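You operate a simulated robot arm through the tools that you are given. There is no shell and no other tool.

You run a simulated robot arm. Do the job below in one go: nothing can be reset, and whatever is moved stays where it is left.

JOB
Dry the cream block on the warmer at Warm, under the clear lid.
Fine: till its felt goes dull; dial back to Off; open the clear lid once the lamp is out. Where these are worked on the way, their far stop is far enough and under half their travel is too little: clear lid.

Only the result counts: the job must be done as asked and must still hold three seconds after the hand-in. Knocking over, shifting, dropping, spilling or breaking anything else fails it. A push-on lid holds only when it is set on centred and level and pressed home; a screw cap is set on level and turned clockwise until tight.

ROBOT AND FRAMES
A 6-joint arm with a two-finger parallel gripper, fixed in place. Base frame: the origin is at the foot of the arm, x ahead of it, y to its left, z up. Readings come in cm, degrees, newtons and seconds.
With the tool pointing down near the work surface it reaches from about 30 to 66 cm from the base axis. Its first joint turns from -115.0 to 115.0 degrees. Payload 3.43 kg.
The tool frame sits at the grasp point between the pads (the TCP): z along the fingers, y along the line on which they close. The tips reach 3.4 cm beyond it. The gripper opens to 12.8 cm. The fingers are 2.4 cm wide and 1.2 cm thick; the gripper's body (4.8 by 13 cm) begins 9.6 cm behind the TCP.
Orientation is that of the tool frame in the base frame, as [roll, pitch, yaw] about the fixed x, y, z axes, in that order (R = Rz(yaw) Ry(pitch) Rx(roll)). With the fingers straight down and closing along the base's y, the tool's x points along the base's -x, its y along +y and its z along -z.

CONTROLS
- The arm moves only by the tool apply_moves. Its argument "motion" is text: rows parted by semicolons, each of 6 numbers parted by spaces: the shift along the tool's x, y, z in m, then the turn, a rotation vector about the tool's x, y, z in rad. In form: x y z rx ry rz; .... A call has 1 to 20 rows; each row shifts and turns the commanded pose from where the row before left it, along the tool's axes as they then stand. "jaw" is the opening, from 0 (shut) to 1 (fully open), set as the call begins (left out, the last holds). Each row takes 0.2 s and may step no farther than 5 cm and 8.6 degrees from the row before; otherwise, or with a gripper value out of range, the whole call is refused. Where a pose cannot be reached the arm comes as near as it can. A force on the tool above 60 N (or 10 N above the force at the start of the call, whichever is more), or a blocked arm, ends the call early, and 0.2 s more pass. Each finger travels about 15.3 cm/s and halts on what it meets, pressing with about 38 N; the grip force reading is that of the motor and also rises with nothing between the fingers. The clock runs only during rows and for 0.2 s after the last one: add rows that do not move to give the fingers time. It gives the time, the measured TCP pose, the force on the tool (base axes), the opening and the grip force at its end, in the units of the frame above (readings bear some noise), with the torque about the TCP (base axes, N m) and any sound that the robot's microphone picked up.
- Cameras (640 x 400 px; columns grow to the right, rows downward): "scene" is fixed at [39.89, -50.03, 146.59]; the picture's right is [0.20, 0.98, 0.00], its down [0.70, -0.14, -0.70] and it looks along [-0.69, 0.14, -0.71] (base axes); focal length 214 px, centre (320, 200). "wrist" rides on the gripper at [7.6, -1.1, -16] in the tool frame; the picture's right is [0.15, 0.99, 0.00], its down [-0.88, 0.13, -0.46] and it looks along [-0.45, 0.07, 0.89] (tool axes); focal length 234 px, centre (320, 200). There is no depth. A picture from a camera that has moved, and an enlarged one, comes with that camera's place and axes in the base frame and with its lens.
- snapshot(camera): a new picture of that camera. No time passes.
- lift_body(by): slides the trunk up (or, below 0, down) by that many cm; the arm rides with it, the base frame stays. It gives what a move gives, with no picture.
- close_up(camera, box): a new picture of the part [left, top, right, bottom] of that camera's present view, enlarged. No time passes.
- hand_in(): hands the job in; it is judged then, once.

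Nothing tells you positions but the pictures and the camera data. Unless the task says otherwise, let go and move clear before handing in.

The tools are called after "Request:" as name(argument=value, ...) on one line, values as JSON. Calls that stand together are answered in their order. apply_moves: Moves the arm, as the interface text tells. Its arguments: {"type":"object","properties":{"motion":{"type":"string"},"jaw":{"type":"number"}},"required":["motion"]} The other tools are called the same way: lift_body (by) slides the trunk up or down; snapshot (camera) takes a picture; close_up (camera, box) takes an enlarged picture of a part of a camera's view; hand_in () hands the job in.

At the start:

```text
clock: 0.0
tcp_pos: [7.36, -36.84, 125.9]
tool_rot: [179.9, 0.0, 179.9]
force: [0.1, 0.2, -1.0]
wrist_torque: [-0.01, 0.0, 0.01]
gripper_width: 12.82
grip_force: 0.1
trunk travel left (down, up): [-90.0, 9.0]
```

scene: 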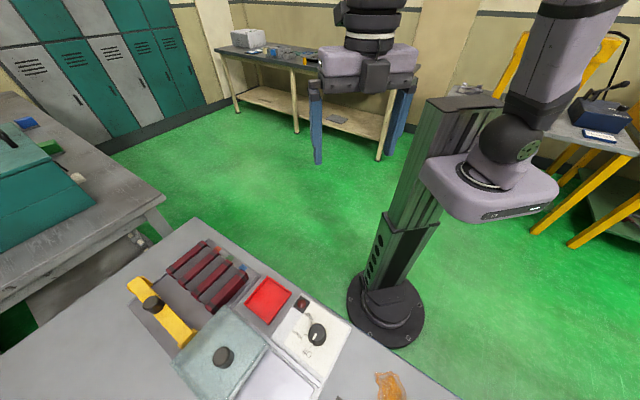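
wrist: 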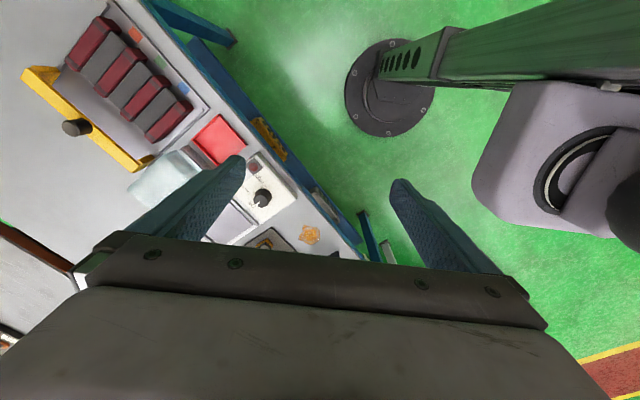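

The scene shows a bench with a rack of dark-red items, a yellow bar with a knob, a clear lid, a red tray and a white panel with a dial. I'll zoom in on these before moving.

Request:
close_up(camera="scene", box=[120, 220, 400, 395])

Request:
close_up(camera="wrist", box=[20, 0, 340, 200])

Request:
close_up(camera="wrist", box=[120, 100, 360, 250])

```text
2.29 times, centred on (260, 308) of scene
camera zoom: at [39.89, -50.03, 146.59], right [0.2, 0.98, 0.0], down [0.7, -0.14, -0.7], along [-0.69, 0.14, -0.71], focal length 490 px, centre (457, -46)
```

zoom: 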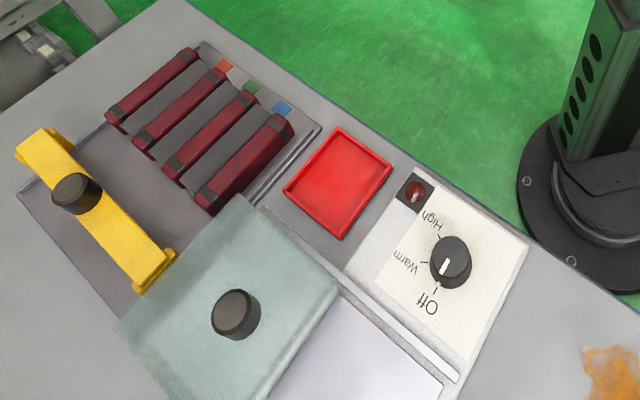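

```text
2.00 times, centred on (180, 100) of wrist
camera zoom: at [-0.07, -37.94, 141.99], right [-0.15, 0.99, 0.0], down [0.88, 0.13, 0.46], along [0.45, 0.07, -0.89], focal length 468 px, centre (600, 400)
```

zoom: 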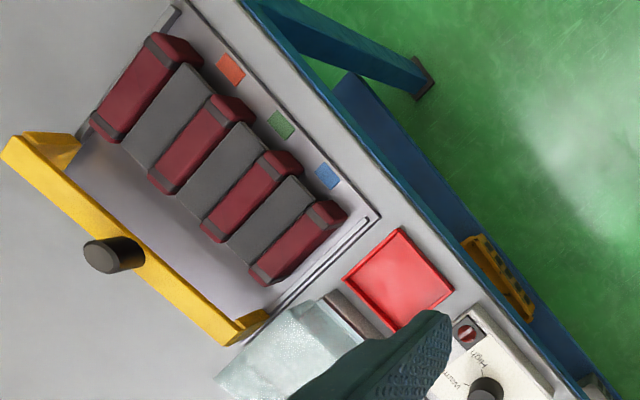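

```text
2.67 times, centred on (240, 175) of wrist
camera zoom: at [-0.07, -37.94, 141.99], right [-0.15, 0.99, 0.0], down [0.88, 0.13, 0.46], along [0.45, 0.07, -0.89], focal length 624 px, centre (533, 267)
```

zoom: 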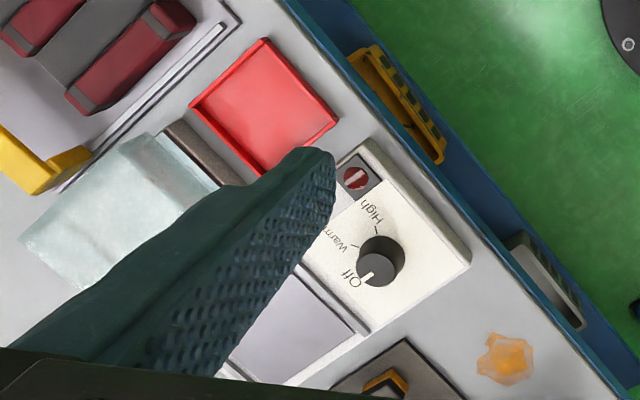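

The dial's knob works out at about (27, -48, 91), so the bench top is near z 88. I can't see the cream block yet. I'll turn the wrist so its camera looks outward over the bench.

Request:
apply_moves(motion="0 0 0 0 0 0.149; 0 0 0 0 0 0.149; 0 0 0 0 0 0.149; 0 0 0 0 0 0.149; 0 0 0 0 0 0.149; 0 0 0 0 0 0.149; 0 0 0 0 0 0.149", jaw=1)

Request:
snapshot(camera="wrist")

Request:
snapshot(camera="scene")

```text
clock: 1.6
tcp_pos: [7.42, -36.58, 125.95]
tool_rot: [-180.0, 0.0, 120.1]
force: [0.1, -0.3, 0.4]
wrist_torque: [0.01, 0.02, -0.03]
gripper_width: 12.78
grip_force: 0.0
trunk travel left (down, up): [-90.0, 9.0]
```

```text
taken
camera wrist: at [2.76, -30.78, 141.99], right [0.78, 0.62, 0.0], down [0.55, -0.7, 0.46], along [0.28, -0.36, -0.89], focal length 234 px, centre (320, 200)
```

wrist: 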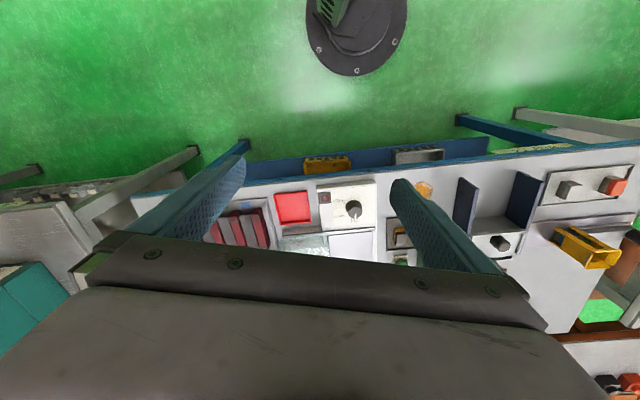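

```text
taken
```

scene: 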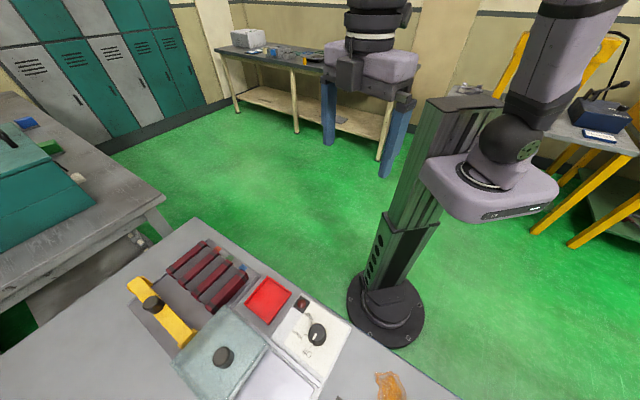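

The wrist view shows the bench running along roughly azimuth 38°, with more stations to the right. I'll move the camera above the bench for a clearer look.

Request:
apply_moves(motion="-0.032 0.023 0 0 0 0; -0.032 0.023 0 0 0 0; -0.032 0.023 0 0 0 0; -0.032 0.023 0 0 0 0; -0.032 0.023 0 0 0 0")

Request:
snapshot(camera="wrist")

```text
clock: 2.8
tcp_pos: [25.61, -44.8, 125.99]
tool_rot: [-180.0, -0.1, 120.3]
force: [1.3, -1.0, 0.2]
wrist_torque: [-0.01, 0.05, -0.02]
gripper_width: 12.84
grip_force: 0.1
trunk travel left (down, up): [-90.0, 9.0]
```

```text
taken
camera wrist: at [20.88, -38.87, 141.99], right [0.78, 0.62, 0.0], down [0.56, -0.7, 0.45], along [0.28, -0.35, -0.89], focal length 234 px, centre (320, 200)
```

wrist: 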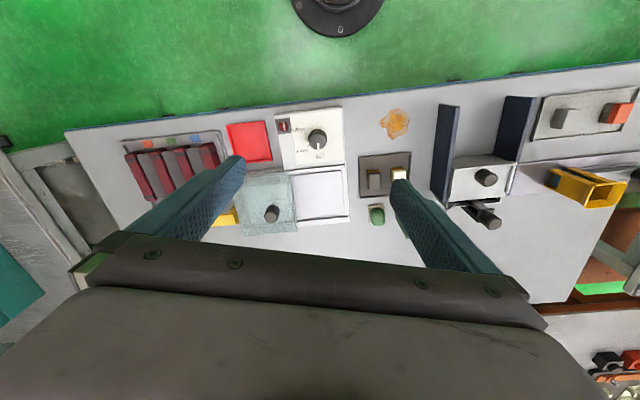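

Request:
close_up(camera="wrist", box=[210, 90, 430, 240])

Request:
close_up(camera="wrist", box=[420, 60, 640, 240])

Request:
close_up(camera="wrist", box=[340, 140, 430, 230])

```text
2.67 times, centred on (320, 165) of wrist
camera zoom: at [20.88, -38.87, 141.99], right [0.78, 0.62, 0.0], down [0.56, -0.7, 0.45], along [0.28, -0.35, -0.89], focal length 624 px, centre (320, 293)
```

zoom: 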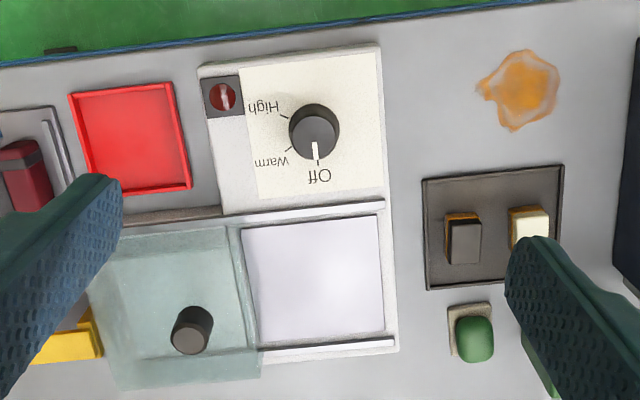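

```text
2.22 times, centred on (530, 150) of wrist
camera zoom: at [20.88, -38.87, 141.99], right [0.78, 0.62, 0.0], down [0.56, -0.7, 0.45], along [0.28, -0.35, -0.89], focal length 520 px, centre (-147, 311)
```

zoom: 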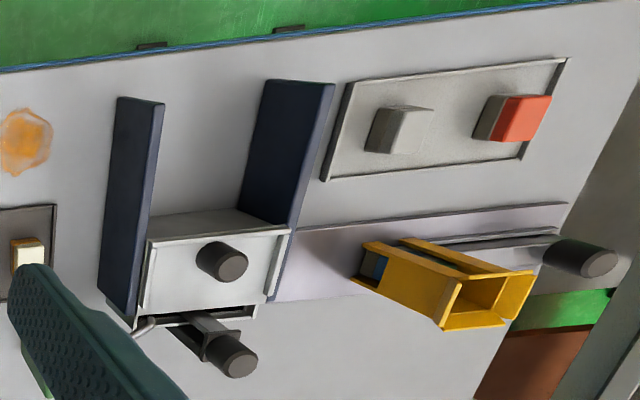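

```text
4.44 times, centred on (385, 185) of wrist
camera zoom: at [20.88, -38.87, 141.99], right [0.78, 0.62, 0.0], down [0.56, -0.7, 0.45], along [0.28, -0.35, -0.89], focal length 1041 px, centre (31, 267)
```

zoom: 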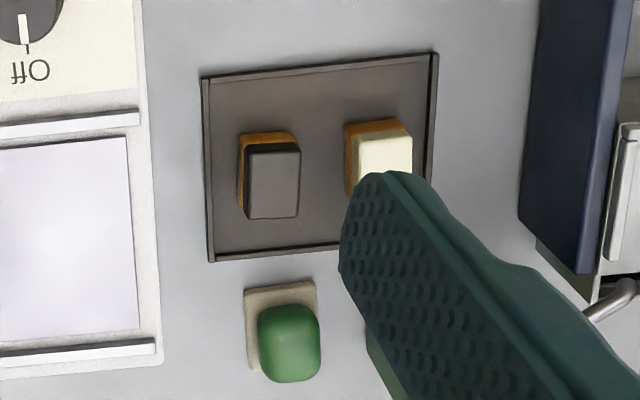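

The cream block sits on the dark tray to the right of the warmer, partly hidden by a finger, with orange-brown felt under it. The clear lid has been slid to the left of the plate. I'll turn the wrist around so the camera sits outboard and sees the plate, lid and tray without the fingers in the way.

Request:
apply_moves(motion="0 0 0 0 0 -0.149; 0 0 0 0 0 -0.149; 0 0 0 0 0 -0.149; 0 0 0 0 0 -0.149; 0 0 0 0 0 -0.149; 0 0 0 0 0 -0.149; 0 0 0 0 0 -0.149; 0 0 0 0 0 -0.149; 0 0 0 0 0 -0.149; 0 0 0 0 0 -0.149; 0 0 0 0 0 -0.149; 0 0 0 0 0 -0.149; 0 0 0 0 0 -0.149; 0 0 0 0 0 -0.149; 0 0 0 0 0 -0.149; 0 0 0 0 0 -0.149; 0 0 0 0 0 -0.149; 0 0 0 0 0 -0.149; 0 0 0 0 0 -0.149; 0 0 0 0 0 -0.149")

Request:
snapshot(camera="wrist")

```text
clock: 7.0
tcp_pos: [28.56, -43.1, 125.76]
tool_rot: [179.4, -0.1, -69.9]
force: [-0.2, -0.4, -0.8]
wrist_torque: [-0.03, 0.08, 0.0]
gripper_width: 12.83
grip_force: 0.0
out of reach, approached as far as the arm can: row 20
trunk travel left (down, up): [-90.0, 9.0]
```

```text
taken
camera wrist: at [32.45, -49.87, 141.9], right [-0.88, -0.48, 0.01], down [-0.42, 0.78, 0.46], along [-0.23, 0.4, -0.89], focal length 234 px, centre (320, 200)
```

wrist: 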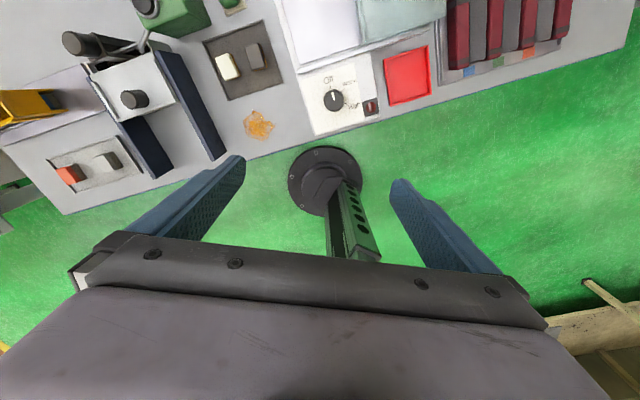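

The cream and dark grey blocks are now clear on the dark tray. The wrist is close to a joint limit in this yaw, so I'll turn it back a little and move outward to bring the plate and lid into view.

Request:
apply_moves(motion="0 0 0 0 0 0.1; 0.03 0 0 0 0 0.05; 0.03 0 0 0 0 0; 0.03 0 0 0 0 0")

Request:
snapshot(camera="wrist")

```text
clock: 8.0
tcp_pos: [28.87, -48.61, 124.49]
tool_rot: [180.0, 0.2, -77.6]
force: [0.7, 0.1, 0.6]
wrist_torque: [0.04, 0.0, 0.02]
gripper_width: 12.79
grip_force: 0.0
out of reach, approached as far as the arm can: row 3, 4
trunk travel left (down, up): [-90.0, 9.0]
```

```text
taken
camera wrist: at [31.72, -55.92, 140.47], right [-0.93, -0.35, 0.0], down [-0.32, 0.83, 0.46], along [-0.16, 0.43, -0.89], focal length 234 px, centre (320, 200)
```

wrist: 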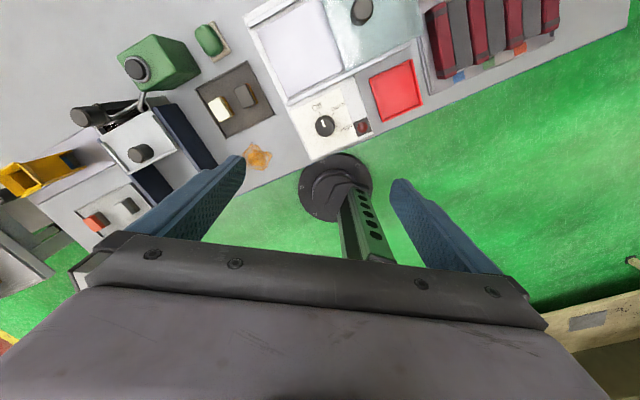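

This view covers everything I need: the plate, the lid, the dial and the blocks. I'll zoom in on each.

Request:
close_up(camera="wrist", box=[180, 0, 440, 162])

Request:
close_up(camera="wrist", box=[180, 20, 290, 140])

Request:
close_up(camera="scene", box=[150, 280, 420, 400])

```text
2.46 times, centred on (310, 81) of wrist
camera zoom: at [31.72, -55.92, 140.47], right [-0.93, -0.35, 0.0], down [-0.32, 0.83, 0.46], along [-0.16, 0.43, -0.89], focal length 576 px, centre (345, 493)
```

zoom: 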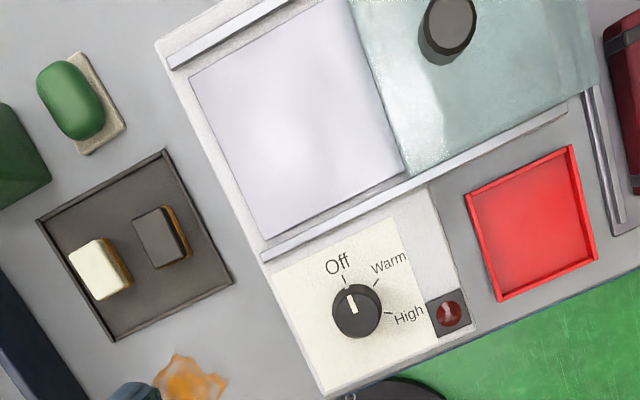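

```text
3.33 times, centred on (235, 80) of wrist
camera zoom: at [31.72, -55.92, 140.47], right [-0.93, -0.35, 0.0], down [-0.32, 0.83, 0.46], along [-0.16, 0.43, -0.89], focal length 781 px, centre (603, 600)
```

zoom: 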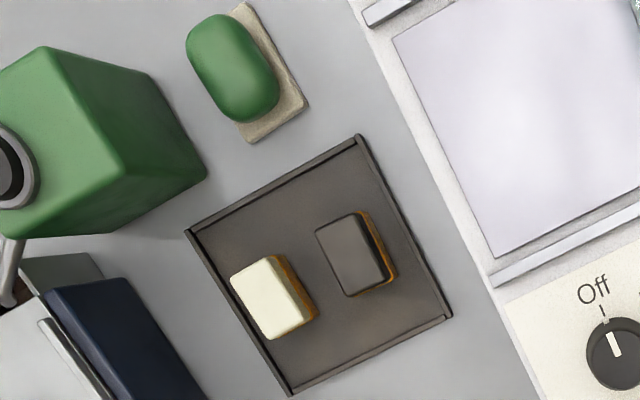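

```text
2.37 times, centred on (285, 340) of scene
camera zoom: at [39.89, -50.03, 146.59], right [0.2, 0.98, 0.0], down [0.7, -0.14, -0.7], along [-0.69, 0.14, -0.71], focal length 508 px, centre (403, -132)
```

zoom: 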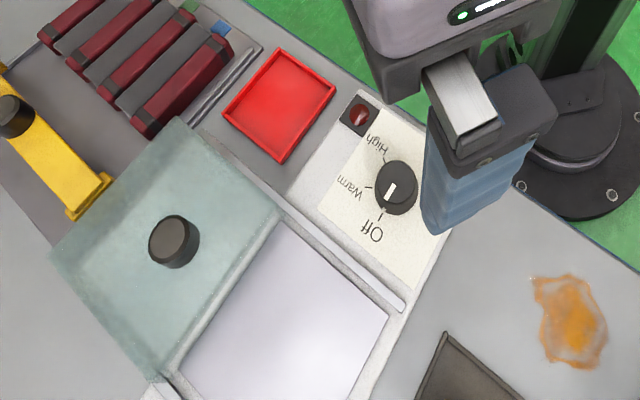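

From two views, the cream block is about 2.7 × 3.9 cm and lined up with the bench. It sits near (49, -43), with its top around z 88. The lid slides on rails along azimuth 42°. I'll turn the wrist back so the jaws close along the bench, then come in closer to refine these numbers.

Request:
apply_moves(motion="-0.03 0 0 0 0 0.1458; -0.03 0 0 0 0 0.1458; 0 0 0 0 0 0.1458; 0 0 0 0 0 0.1458; 0 0 0 0 0 0.1458; 0 0 0 0 0 0.1458; 0 0 0 0 0 0.1458; 0 0 0 0 0 0.1458; 0 0 0 0 0 0.1458; 0 0 0 0 0 0.1458; 0 0 0 0 0 0.1458; 0 0 0 0 0 0.1458; 0 0 0 0 0 0.1458; 0 0 0 0 0 0.1458; 0 0 0 0 0 0.1458; 0 0 0 0 0 0.1458; 0 0 0 0 0 0.1458; 0 0 0 0 0 0.1458")

```text
clock: 11.8
tcp_pos: [28.1, -42.52, 124.37]
tool_rot: [180.0, 0.0, 132.0]
force: [0.3, -0.1, 0.5]
wrist_torque: [-0.03, 0.0, -0.02]
gripper_width: 12.8
grip_force: 0.1
trunk travel left (down, up): [-90.0, 9.0]
```

Wrist yaw is now 132°. I'll move toward the block at about z 106 for a closer look.

Request:
apply_moves(motion="-0.0134 0.0236 0.0307 0 0 0; -0.0134 0.0236 0.0307 0 0 0; -0.0134 0.0236 0.0307 0 0 0; -0.0134 0.0236 0.0307 0 0 0; -0.0134 0.0236 0.0307 0 0 0; -0.0134 0.0236 0.0307 0 0 0")

Request:
snapshot(camera="wrist")

Request:
close_up(camera="wrist", box=[220, 60, 420, 200])

```text
clock: 13.2
tcp_pos: [44.11, -39.03, 106.08]
tool_rot: [180.0, 0.0, 132.1]
force: [0.0, 0.4, -0.3]
wrist_torque: [-0.01, 0.0, 0.01]
gripper_width: 12.78
grip_force: 0.0
trunk travel left (down, up): [-90.0, 9.0]
```

```text
taken
camera wrist: at [38.35, -34.27, 122.04], right [0.64, 0.77, 0.0], down [0.69, -0.57, 0.46], along [0.35, -0.29, -0.89], focal length 234 px, centre (320, 200)
```

wrist: 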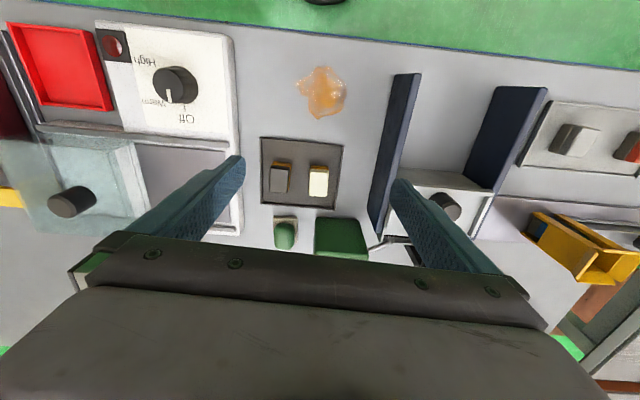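

```text
2.86 times, centred on (320, 130) of wrist
camera zoom: at [38.35, -34.27, 122.04], right [0.64, 0.77, 0.0], down [0.69, -0.57, 0.46], along [0.35, -0.29, -0.89], focal length 669 px, centre (320, 400)
```

zoom: 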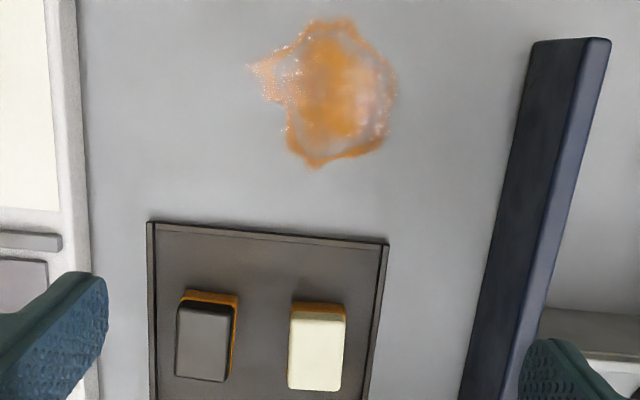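

The block's top comes out near (49.2, -43.3, 88.5). To get the bench height accurately, I'll close the jaws and touch down gently on bare bench between the panel and the tray.

Request:
apply_moves(motion="0.0053 -0.0208 0.025 0 0 0; 0.0053 -0.0208 0.025 0 0 0; 0.0053 -0.0208 0.025 0 0 0; 0.0053 -0.0208 0.025 0 0 0; 0 0 0 0 0 0", jaw=0)

Request:
snapshot(camera="wrist")

```text
clock: 14.4
tcp_pos: [36.48, -43.1, 95.76]
tool_rot: [180.0, 0.0, 132.1]
force: [1.1, 0.0, 0.1]
wrist_torque: [-0.01, 0.0, 0.01]
gripper_width: 0.02
grip_force: 33.5
trunk travel left (down, up): [-90.0, 9.0]
```

```text
taken
camera wrist: at [30.66, -38.31, 111.95], right [0.64, 0.77, 0.0], down [0.69, -0.57, 0.46], along [0.35, -0.29, -0.89], focal length 234 px, centre (320, 200)
```

wrist: 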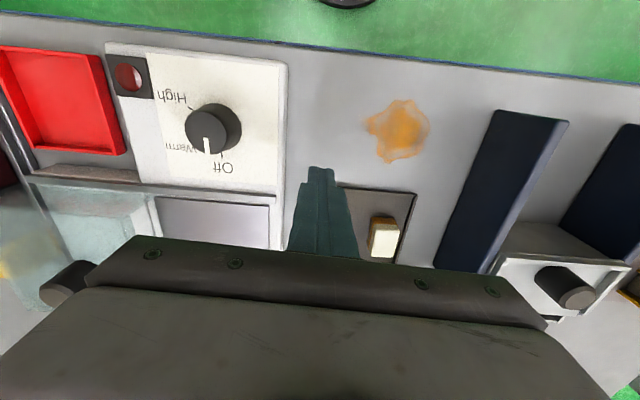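

The fingertips are over bare bench with the panel and tray both clear. I'll go down slowly until they touch.

Request:
apply_moves(motion="0 0 0.02 0 0 0; 0 0 0.02 0 0 0; 0 0 0.003 0 0 0; 0 0 0.003 0 0 0; 0 0 0.003 0 0 0; 0 0 0.003 0 0 0; 0 0 0.003 0 0 0; 0 0 0.003 0 0 0; 0 0 0.003 0 0 0; 0 0 0.003 0 0 0; 0 0 0.003 0 0 0; 0 0 0.003 0 0 0")

```text
clock: 17.0
tcp_pos: [36.31, -43.07, 89.5]
tool_rot: [-179.9, 0.3, 132.1]
force: [-2.8, 2.2, 24.9]
wrist_torque: [0.3, 0.24, 0.0]
gripper_width: 0.02
grip_force: 33.4
trunk travel left (down, up): [-90.0, 9.0]
```

Contact came at TCP z 89.5, which puts the bench top at z ≈ 86.1. Next I'll lift, tilt the fingers 20° outward for reach, and take up a pre-grasp pose above the cream block.

Request:
apply_moves(motion="0 0 -0.035 0 0 0; 0 0 -0.035 0 0 0; 0 0 -0.035 0 0 0; 0 0 -0.01 0 -0.1164 0; 0 0 0 0 -0.1164 0; 0 0 0 0 -0.1164 0; 0 0 0 0 0 0", jaw=0.33)

```text
clock: 18.6
tcp_pos: [36.52, -43.0, 100.49]
tool_rot: [-180.0, 20.1, 132.1]
force: [0.1, 0.0, 0.4]
wrist_torque: [0.01, 0.0, 0.0]
gripper_width: 4.23
grip_force: 0.1
trunk travel left (down, up): [-90.0, 9.0]
```

Request:
apply_moves(motion="-0.0128 0.0306 0.0142 0 0 0; -0.0128 0.0306 0.0142 0 0 0; -0.0128 0.0306 0.0142 0 0 0; 0 0 0 0 0 0")

Request:
snapshot(camera="wrist")

Request:
close_up(camera="wrist", box=[240, 100, 400, 220])

Request:
close_up(camera="scene", box=[240, 280, 440, 400])

```text
clock: 19.6
tcp_pos: [46.54, -40.7, 98.03]
tool_rot: [180.0, 19.9, 132.2]
force: [-0.8, 0.2, -0.3]
wrist_torque: [0.06, -0.04, 0.0]
gripper_width: 4.22
grip_force: 0.1
trunk travel left (down, up): [-90.0, 9.0]
```

```text
taken
camera wrist: at [37.36, -32.2, 110.54], right [0.64, 0.77, -0.05], down [0.55, -0.41, 0.73], along [0.54, -0.5, -0.68], focal length 234 px, centre (320, 200)
```

wrist: 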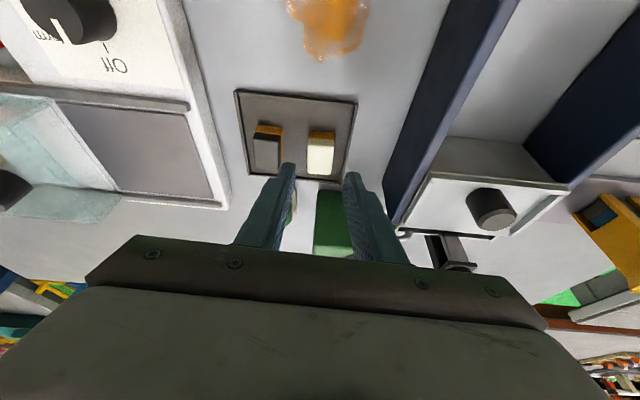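

```text
3.33 times, centred on (320, 160) of wrist
camera zoom: at [37.36, -32.2, 110.54], right [0.64, 0.77, -0.05], down [0.55, -0.41, 0.73], along [0.54, -0.5, -0.68], focal length 781 px, centre (320, 333)
```

zoom: 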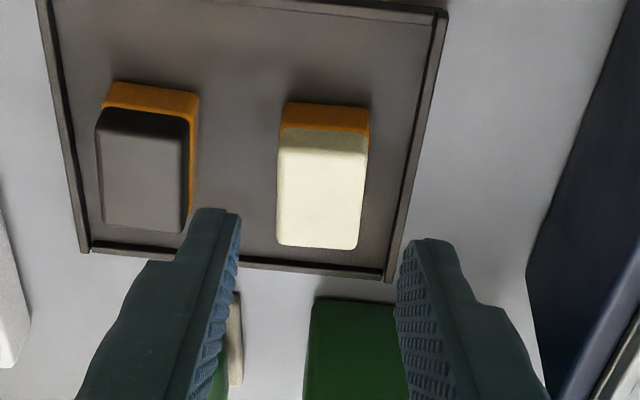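

```text
3.20 times, centred on (340, 340) of scene
camera zoom: at [39.89, -50.03, 146.59], right [0.2, 0.98, 0.0], down [0.7, -0.14, -0.7], along [-0.69, 0.14, -0.71], focal length 686 px, centre (256, -248)
```

zoom: 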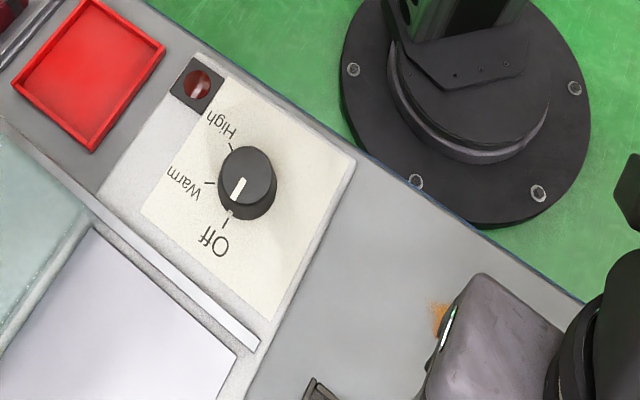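

The jaws are centred on the cream block to within about 2 mm, and it lies about 11.6 cm along the tool axis. I'll go straight in along the tool axis and look before closing.

Request:
apply_moves(motion="0 0.0012 0.025 0 0 0; 0 0 0.025 0 0 0; 0 0 0.02 0 0 0; 0 0 0.008 0 0 0; 0 0 0.005 0 0 0; 0 0 0 0 0 0", jaw=0.315)

Request:
close_up(camera="wrist", box=[240, 110, 400, 230])

```text
clock: 21.0
tcp_pos: [48.35, -42.56, 90.59]
tool_rot: [179.9, 20.6, 132.1]
force: [-9.9, 9.9, 27.6]
wrist_torque: [0.89, -0.31, 0.45]
gripper_width: 3.97
grip_force: 0.0
trunk travel left (down, up): [-90.0, 9.0]
```

```text
3.33 times, centred on (320, 170) of wrist
camera zoom: at [39.05, -33.95, 102.93], right [0.64, 0.77, -0.05], down [0.54, -0.41, 0.73], along [0.54, -0.5, -0.68], focal length 781 px, centre (320, 300)
```

zoom: 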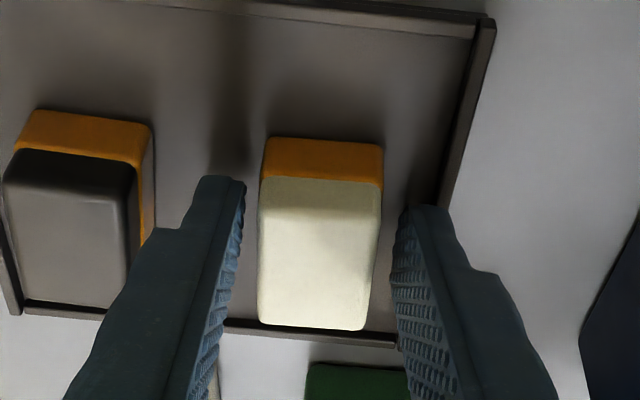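

The right finger's outer edge is resting lightly on the tray rim; the torque puts the contact about 3.2 cm to that side. I'll back up slightly, narrow the jaws and check again.

Request:
apply_moves(motion="0 0 -0.008 0 0 0; 0 0 0 0 0 0; 0 0 0 0 0 0", jaw=0.285)

Request:
close_up(camera="wrist", box=[270, 130, 370, 205])

```text
clock: 21.8
tcp_pos: [48.24, -42.36, 90.64]
tool_rot: [180.0, 19.9, 132.0]
force: [-0.2, -0.3, 0.4]
wrist_torque: [0.01, 0.02, 0.01]
gripper_width: 3.64
grip_force: 0.1
trunk travel left (down, up): [-90.0, 9.0]
```

```text
5.33 times, centred on (320, 168) of wrist
camera zoom: at [39.1, -33.91, 103.18], right [0.64, 0.77, -0.05], down [0.55, -0.41, 0.73], along [0.54, -0.49, -0.68], focal length 1249 px, centre (320, 373)
```

zoom: 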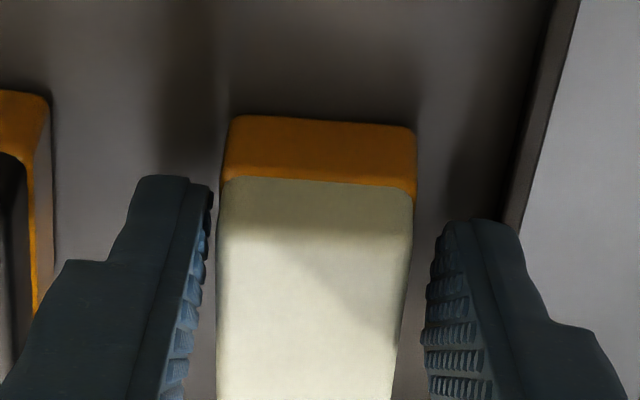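

Request:
apply_moves(motion="0 -0.001 0 0 0 0; 0 0 0.002 0 0 0; 0 0 0.002 0 0 0; 0 0 0 0 0 0")

Request:
close_up(camera="wrist", box=[270, 130, 370, 205])

```text
clock: 22.8
tcp_pos: [48.38, -42.45, 90.51]
tool_rot: [179.9, 20.1, 132.1]
force: [-5.5, 4.9, 11.8]
wrist_torque: [0.41, -0.04, 0.21]
gripper_width: 3.62
grip_force: 0.0
trunk travel left (down, up): [-90.0, 9.0]
```

```text
5.33 times, centred on (320, 168) of wrist
camera zoom: at [39.11, -34.0, 103.01], right [0.64, 0.77, -0.05], down [0.55, -0.41, 0.73], along [0.54, -0.5, -0.68], focal length 1249 px, centre (320, 373)
```

zoom: 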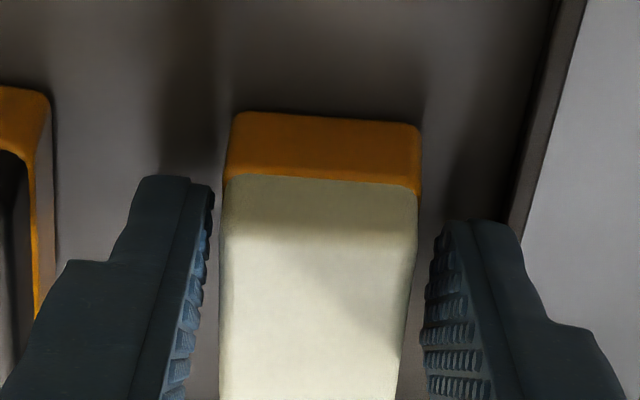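

The rim still catches at that depth. I'll unload slightly and close on the block just above rim height, which still leaves over 1 cm of overlap.

Request:
apply_moves(motion="0 0 -0.004 0 0 0; 0 0 0 0 0 0; 0 0 0 0 0 0", jaw=0.27)

Request:
apply_moves(motion="0 0 0 0 0 0; 0 0 0 0 0 0; 0 0 0 0 0 0", jaw=0)

Request:
close_up(camera="wrist", box=[270, 130, 370, 205])

```text
clock: 23.6
tcp_pos: [48.17, -42.43, 90.72]
tool_rot: [-179.9, 20.0, 132.1]
force: [-0.1, -0.4, 0.1]
wrist_torque: [0.0, -0.01, 0.02]
gripper_width: 3.49
grip_force: 0.0
trunk travel left (down, up): [-90.0, 9.0]
```

```text
clock: 24.4
tcp_pos: [48.32, -42.47, 90.72]
tool_rot: [179.9, 20.0, 132.1]
force: [0.1, 0.9, 0.4]
wrist_torque: [0.03, -0.01, 0.02]
gripper_width: 2.9
grip_force: 38.8
trunk travel left (down, up): [-90.0, 9.0]
```

```text
5.33 times, centred on (320, 168) of wrist
camera zoom: at [39.12, -33.98, 103.2], right [0.64, 0.77, -0.05], down [0.55, -0.41, 0.73], along [0.54, -0.5, -0.68], focal length 1249 px, centre (320, 373)
```

zoom: 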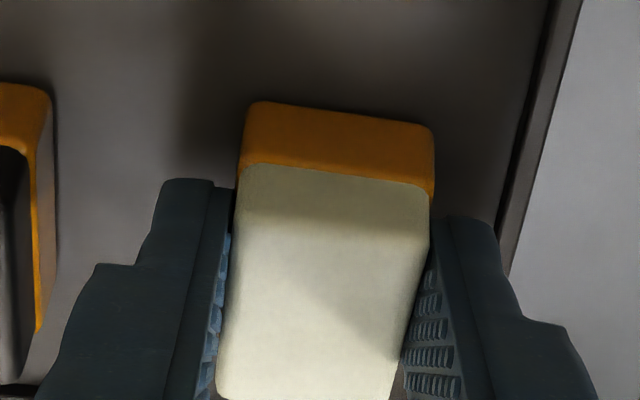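

The block is held at 2.9 cm with a 38 N grip. I'll lift it straight up about 9 cm and check it.

Request:
apply_moves(motion="-0.0034 0 -0.0094 0 0 0; -0.0068 0 -0.0188 0 0 0; -0.0103 0 -0.0282 0 0 0; -0.0103 0 -0.0282 0 0 0; 0 0 0 0 0 0")

Request:
snapshot(camera="wrist")

Request:
close_up(camera="wrist", box=[240, 70, 400, 200])

```text
clock: 25.6
tcp_pos: [48.43, -42.6, 99.73]
tool_rot: [-179.9, 20.0, 132.1]
force: [0.5, 0.3, -0.2]
wrist_torque: [0.0, 0.0, 0.01]
gripper_width: 2.86
grip_force: 38.3
trunk travel left (down, up): [-90.0, 9.0]
```

```text
taken
camera wrist: at [39.14, -34.04, 112.13], right [0.64, 0.77, -0.05], down [0.55, -0.41, 0.73], along [0.54, -0.49, -0.68], focal length 234 px, centre (320, 200)
```

wrist: 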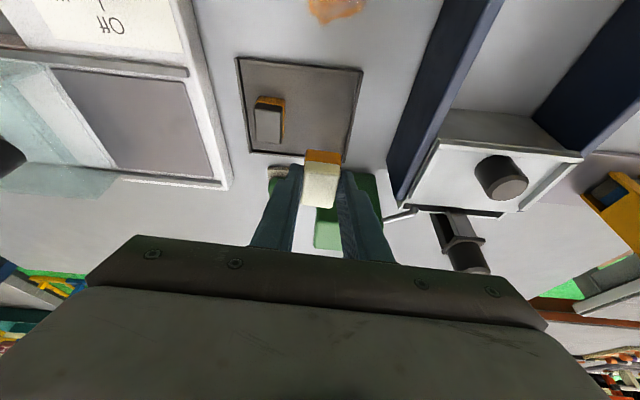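

```text
3.08 times, centred on (320, 135) of wrist
camera zoom: at [39.14, -34.04, 112.13], right [0.64, 0.77, -0.05], down [0.55, -0.41, 0.73], along [0.54, -0.49, -0.68], focal length 720 px, centre (320, 400)
```

zoom: 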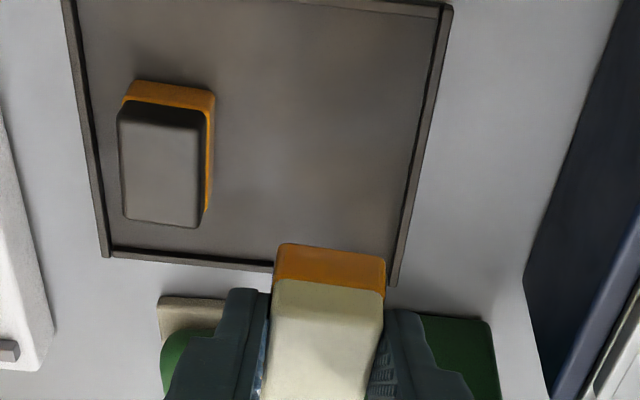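

The block is secure and level, and the tray hasn't moved. I'll carry it over to the warmer plate.

Request:
apply_moves(motion="-0.0060 -0.0400 0.0022 0 0 0; -0.0060 -0.0400 0.0022 0 0 0; -0.0060 -0.0400 0.0022 0 0 0; -0.0060 -0.0400 0.0022 0 0 0; -0.0060 -0.0400 0.0022 0 0 0; 0 0 0 0 0 0")

Request:
snapshot(camera="wrist")

Request:
snapshot(camera="scene")

```text
clock: 27.0
tcp_pos: [35.77, -58.22, 99.71]
tool_rot: [179.9, 20.0, 132.2]
force: [0.4, -0.7, -1.2]
wrist_torque: [-0.02, 0.0, 0.0]
gripper_width: 2.87
grip_force: 38.2
trunk travel left (down, up): [-90.0, 9.0]
```

```text
taken
camera wrist: at [26.6, -49.73, 112.12], right [0.64, 0.77, -0.05], down [0.55, -0.41, 0.73], along [0.54, -0.49, -0.68], focal length 234 px, centre (320, 200)
```

wrist: 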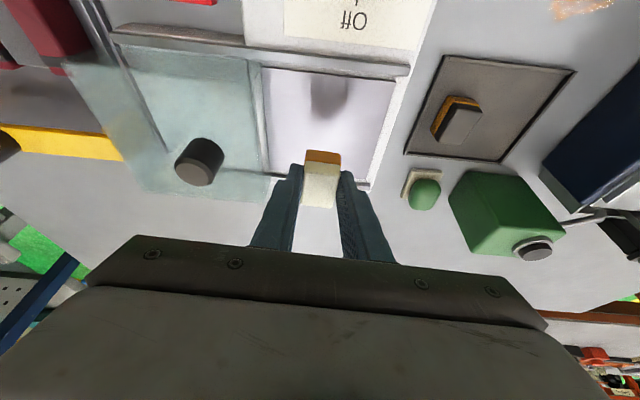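

```text
taken
```

scene: 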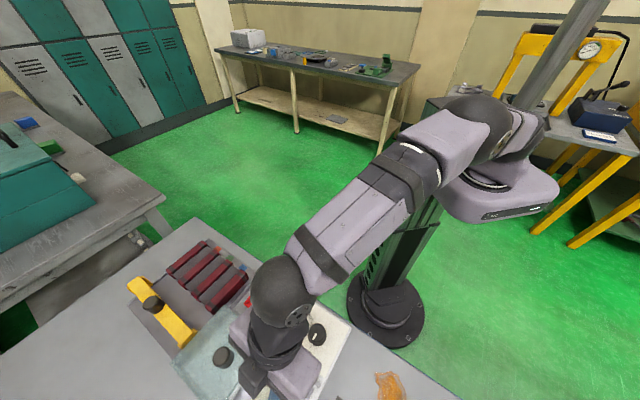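

The block is over the plate and should land near its centre. Before lowering it, I'll study the lid's shape for clearance.

Request:
close_up(camera="wrist", box=[60, 0, 420, 220])

Request:
close_up(camera="wrist", box=[60, 20, 280, 200])

```text
1.78 times, centred on (240, 110) of wrist
camera zoom: at [26.6, -49.73, 112.12], right [0.64, 0.77, -0.05], down [0.55, -0.41, 0.73], along [0.54, -0.49, -0.68], focal length 416 px, centre (462, 360)
```

zoom: 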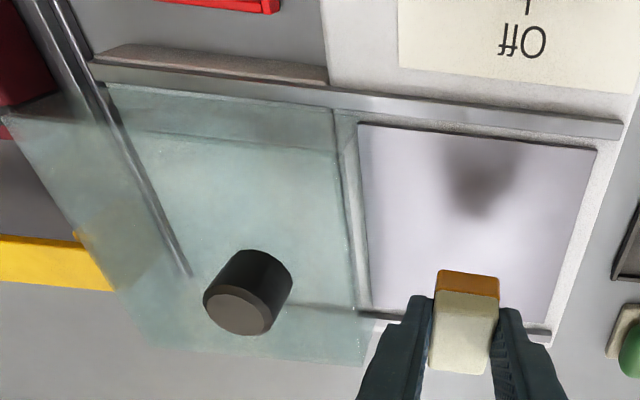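

```text
2.22 times, centred on (170, 110) of wrist
camera zoom: at [26.6, -49.73, 112.12], right [0.64, 0.77, -0.05], down [0.55, -0.41, 0.73], along [0.54, -0.49, -0.68], focal length 520 px, centre (653, 400)
```

zoom: 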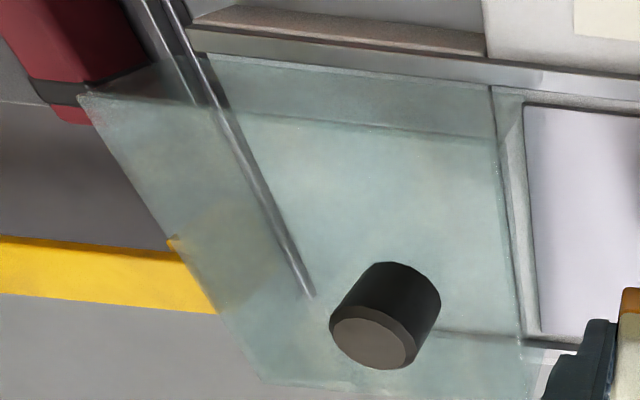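

The lid is a tall clear hood, with its knob top near (29.3, -67.2, 97), so the low block will pass under it easily. I'll lower the block onto the plate in stages, watching the force.

Request:
apply_moves(motion="0.0082 0 0.02256 0 0 0; 0.0082 0 0.02256 0 0 0; 0.0082 0 0.02256 0 0 0; 0.0007 0 0.0019 0 0 0; 0 0 0 0 0 0")

Request:
close_up(camera="wrist", box=[220, 60, 420, 210])

```text
clock: 28.2
tcp_pos: [35.93, -58.67, 93.29]
tool_rot: [-179.8, 21.2, 132.2]
force: [5.6, -1.4, 32.6]
wrist_torque: [-0.09, -0.4, 0.02]
gripper_width: 2.89
grip_force: 38.1
trunk travel left (down, up): [-90.0, 9.0]
```

```text
2.67 times, centred on (320, 135) of wrist
camera zoom: at [26.59, -49.82, 105.58], right [0.64, 0.76, -0.06], down [0.54, -0.4, 0.74], along [0.54, -0.51, -0.67], focal length 624 px, centre (320, 373)
```

zoom: 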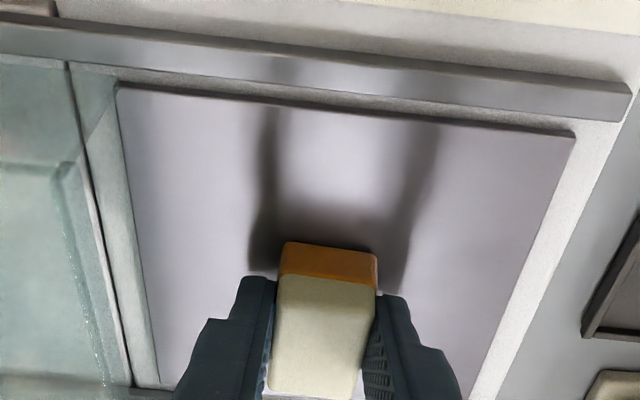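

It touched the plate at about TCP z 93.4 with 33 N. I'll back off to light contact before letting go.

Request:
apply_moves(motion="-0.0015 0 -0.0041 0 0 0; -0.0014 0 -0.0038 0 0 0; 0 0 0 0 0 0")

```text
clock: 29.0
tcp_pos: [35.63, -58.19, 93.41]
tool_rot: [179.9, 20.3, 132.1]
force: [3.2, -3.7, 14.5]
wrist_torque: [-0.52, -0.41, 0.0]
gripper_width: 2.89
grip_force: 37.7
trunk travel left (down, up): [-90.0, 9.0]
```

Request:
apply_moves(motion="-0.0010 0 -0.0028 0 0 0; 0 0 0 0 0 0")

Request:
close_up(camera="wrist", box=[260, 120, 380, 210])

```text
clock: 29.6
tcp_pos: [35.48, -58.15, 93.4]
tool_rot: [-179.9, 19.9, 132.1]
force: [0.2, -3.4, 6.8]
wrist_torque: [-0.31, -0.13, -0.05]
gripper_width: 2.89
grip_force: 38.0
trunk travel left (down, up): [-90.0, 9.0]
```

```text
4.44 times, centred on (320, 165) of wrist
camera zoom: at [26.39, -49.75, 105.92], right [0.64, 0.77, -0.05], down [0.55, -0.41, 0.73], along [0.54, -0.49, -0.68], focal length 1041 px, centre (320, 356)
```

zoom: 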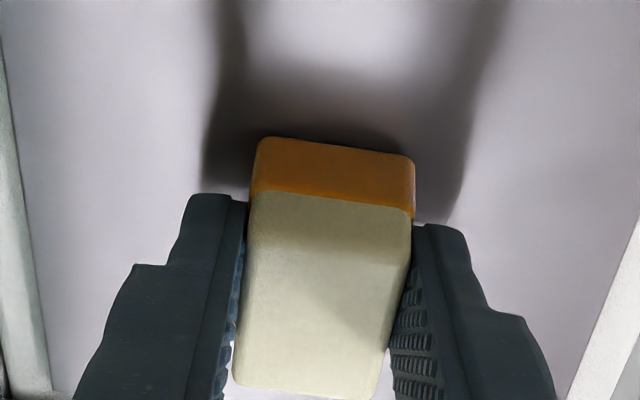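

Contact is light now. I'll release the block.

Request:
apply_moves(motion="0 0 0 0 0 0; 0 0 0 0 0 0", jaw=0.33)

Request:
close_up(camera="wrist", box=[240, 110, 400, 230])

```text
clock: 30.2
tcp_pos: [35.6, -58.28, 93.33]
tool_rot: [180.0, 19.9, 132.2]
force: [0.6, 0.0, -0.2]
wrist_torque: [0.0, 0.02, -0.03]
gripper_width: 4.21
grip_force: 0.1
trunk travel left (down, up): [-90.0, 9.0]
```

```text
3.33 times, centred on (320, 170) of wrist
camera zoom: at [26.49, -49.78, 105.92], right [0.64, 0.77, -0.05], down [0.55, -0.41, 0.73], along [0.54, -0.49, -0.68], focal length 781 px, centre (320, 300)
```

zoom: 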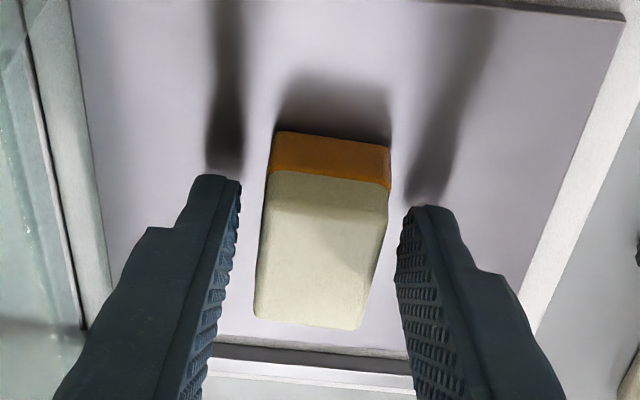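

The block is flat on the plate and the jaws are clear. I'll back out along the tool axis and then move to a point above the lid knob.

Request:
apply_moves(motion="0 0 -0.02 0 0 0; 0 0 -0.03 0 0 0; 0 0 -0.034 0 0 0; -0.0142 -0.0266 -0.0087 0 0 0; -0.0142 -0.0266 -0.0087 0 0 0; -0.0142 -0.0266 -0.0087 0 0 0; -0.0142 -0.0266 -0.0087 0 0 0; 0 0 0 0 0 0")

Request:
snapshot(camera="wrist")

Request:
close_up(camera="wrist", box=[240, 80, 440, 230])

Request:
close_up(camera="scene", box=[120, 270, 400, 400])

```text
clock: 32.0
tcp_pos: [27.89, -64.03, 106.15]
tool_rot: [180.0, 19.9, 132.0]
force: [0.4, 0.2, -0.9]
wrist_torque: [0.02, 0.01, -0.02]
gripper_width: 4.21
grip_force: 0.0
out of reach, approached as far as the arm can: row 6, 7
trunk travel left (down, up): [-90.0, 9.0]
```

```text
taken
camera wrist: at [18.67, -55.6, 118.68], right [0.64, 0.77, -0.05], down [0.55, -0.41, 0.73], along [0.54, -0.49, -0.68], focal length 234 px, centre (320, 200)
```

wrist: 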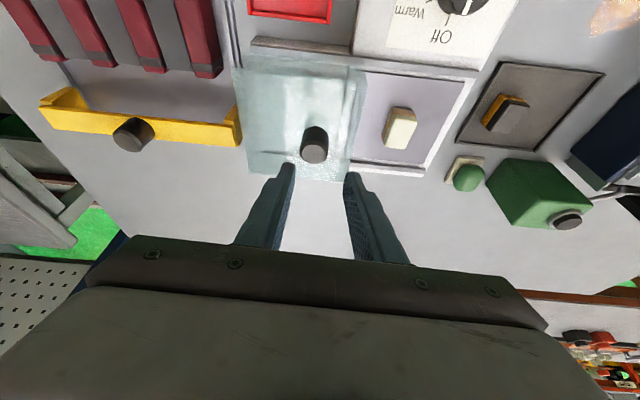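

```text
2.67 times, centred on (340, 155) of wrist
camera zoom: at [18.67, -55.6, 118.68], right [0.64, 0.77, -0.05], down [0.55, -0.41, 0.73], along [0.54, -0.49, -0.68], focal length 624 px, centre (267, 320)
```

zoom: 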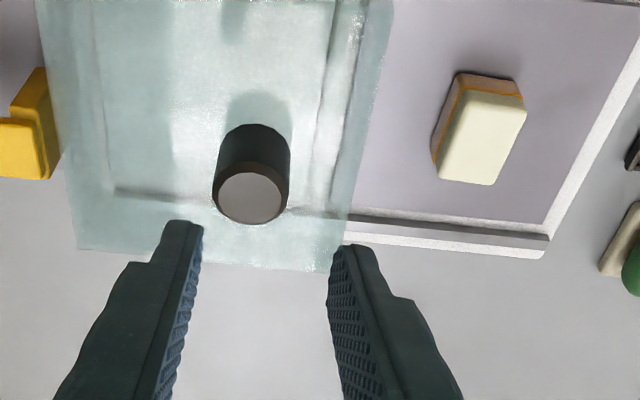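

```text
2.29 times, centred on (260, 335) of scene
camera zoom: at [39.89, -50.03, 146.59], right [0.2, 0.98, 0.0], down [0.7, -0.14, -0.7], along [-0.69, 0.14, -0.71], focal length 490 px, centre (457, -109)
```

zoom: 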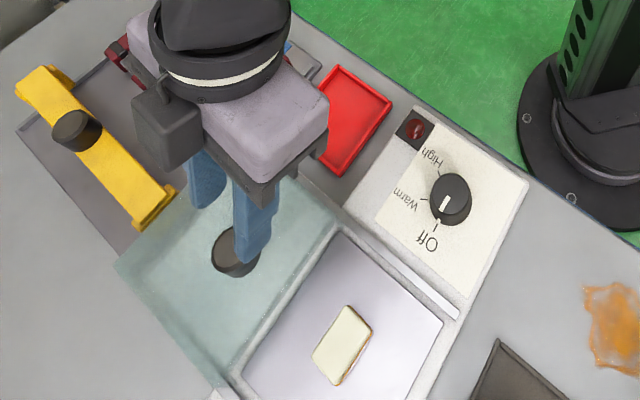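

The block sits well on the plate. The lid knob is 3.2 cm across and 3.3 cm tall, with its top at about z 97. It's at the edge of reach with 20° of tilt, so I'll tilt to 40° and open the jaws around it.

Request:
apply_moves(motion="0 0 0 0 -0.1164 0; 0 0 0 0 -0.1164 0; 0 0 0 0 -0.1164 0; 0 0 0 0 0 0", jaw=0.45)

Request:
close_up(camera="wrist", box=[200, 60, 440, 240])

```text
clock: 33.0
tcp_pos: [27.77, -64.13, 106.21]
tool_rot: [179.9, 40.0, 132.1]
force: [0.1, 0.4, -0.8]
wrist_torque: [0.04, -0.03, -0.02]
gripper_width: 5.74
grip_force: 0.1
trunk travel left (down, up): [-90.0, 9.0]
```

```text
2.22 times, centred on (320, 150) of wrist
camera zoom: at [16.33, -53.01, 113.6], right [0.66, 0.75, -0.09], down [0.35, -0.2, 0.92], along [0.66, -0.64, -0.39], focal length 520 px, centre (320, 311)
```

zoom: 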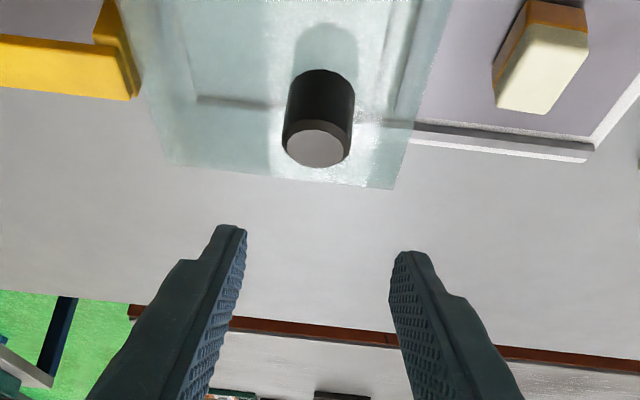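

Request:
apply_moves(motion="0.0107 -0.0014 0.0195 0 0 0; 0.0107 -0.0014 0.0195 0 0 0; 0.0107 -0.0014 0.0195 0 0 0; 0.0054 -0.0007 0.0098 0 0 0; 0 0 0 0 0 0")

Request:
close_up(camera="wrist", box=[200, 60, 440, 240])

Request:
close_up(camera="scene", box=[120, 270, 400, 400])

```text
clock: 34.2
tcp_pos: [28.44, -65.5, 98.54]
tool_rot: [-180.0, 40.0, 132.1]
force: [-0.7, -0.3, -0.1]
wrist_torque: [-0.02, -0.01, -0.03]
gripper_width: 5.78
grip_force: 0.0
trunk travel left (down, up): [-90.0, 9.0]
```

```text
2.22 times, centred on (320, 150) of wrist
camera zoom: at [16.86, -54.42, 105.96], right [0.66, 0.75, -0.09], down [0.35, -0.2, 0.92], along [0.67, -0.64, -0.39], focal length 520 px, centre (320, 311)
```

zoom: 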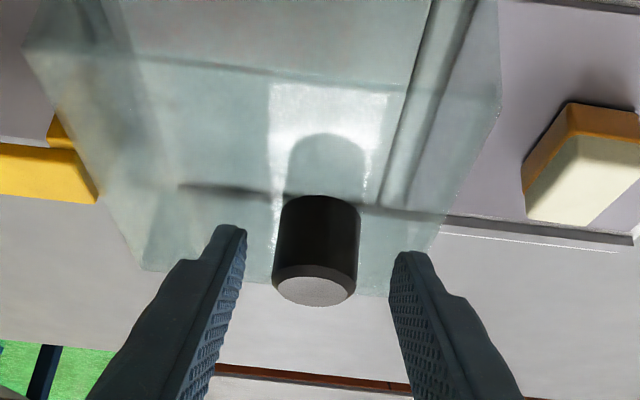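

```text
2.29 times, centred on (260, 335) of scene
camera zoom: at [39.89, -50.03, 146.59], right [0.2, 0.98, 0.0], down [0.7, -0.14, -0.7], along [-0.69, 0.14, -0.71], focal length 490 px, centre (457, -109)
```

zoom: 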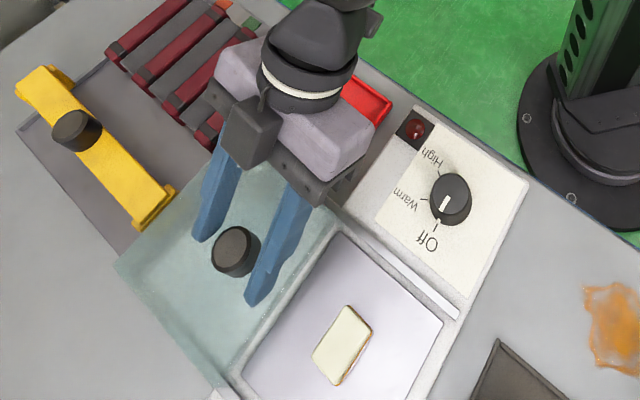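

The fingers straddle the knob. I'll lower about 6 mm, narrow the jaws so they sit loosely around it, and start sliding the lid along the bench toward the plate.

Request:
apply_moves(motion="0.0039 0 0.0046 0 0 0; 0 0 0 0 0 0", jaw=0.3)

Request:
apply_moves(motion="0 0.005 0 0 0 0; 0 0.008 0 0 0 0; 0 0.01 0 0 0 0")

Request:
close_up(camera="wrist", box=[200, 60, 440, 240])

```text
clock: 34.8
tcp_pos: [28.5, -65.45, 98.06]
tool_rot: [180.0, 39.9, 132.2]
force: [0.1, 0.8, 0.1]
wrist_torque: [0.01, 0.01, -0.02]
gripper_width: 3.84
grip_force: 0.1
trunk travel left (down, up): [-90.0, 9.0]
```

```text
clock: 35.6
tcp_pos: [30.28, -64.03, 98.06]
tool_rot: [-180.0, 40.0, 132.1]
force: [-1.1, 0.9, 1.7]
wrist_torque: [0.08, -0.03, -0.01]
gripper_width: 3.93
grip_force: 0.4
trunk travel left (down, up): [-90.0, 9.0]
```

```text
2.22 times, centred on (320, 150) of wrist
camera zoom: at [18.64, -52.9, 105.38], right [0.66, 0.75, -0.09], down [0.35, -0.19, 0.92], along [0.67, -0.64, -0.39], focal length 520 px, centre (320, 311)
```

zoom: 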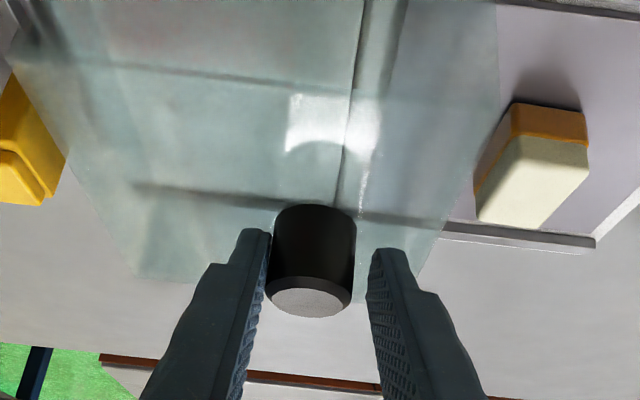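

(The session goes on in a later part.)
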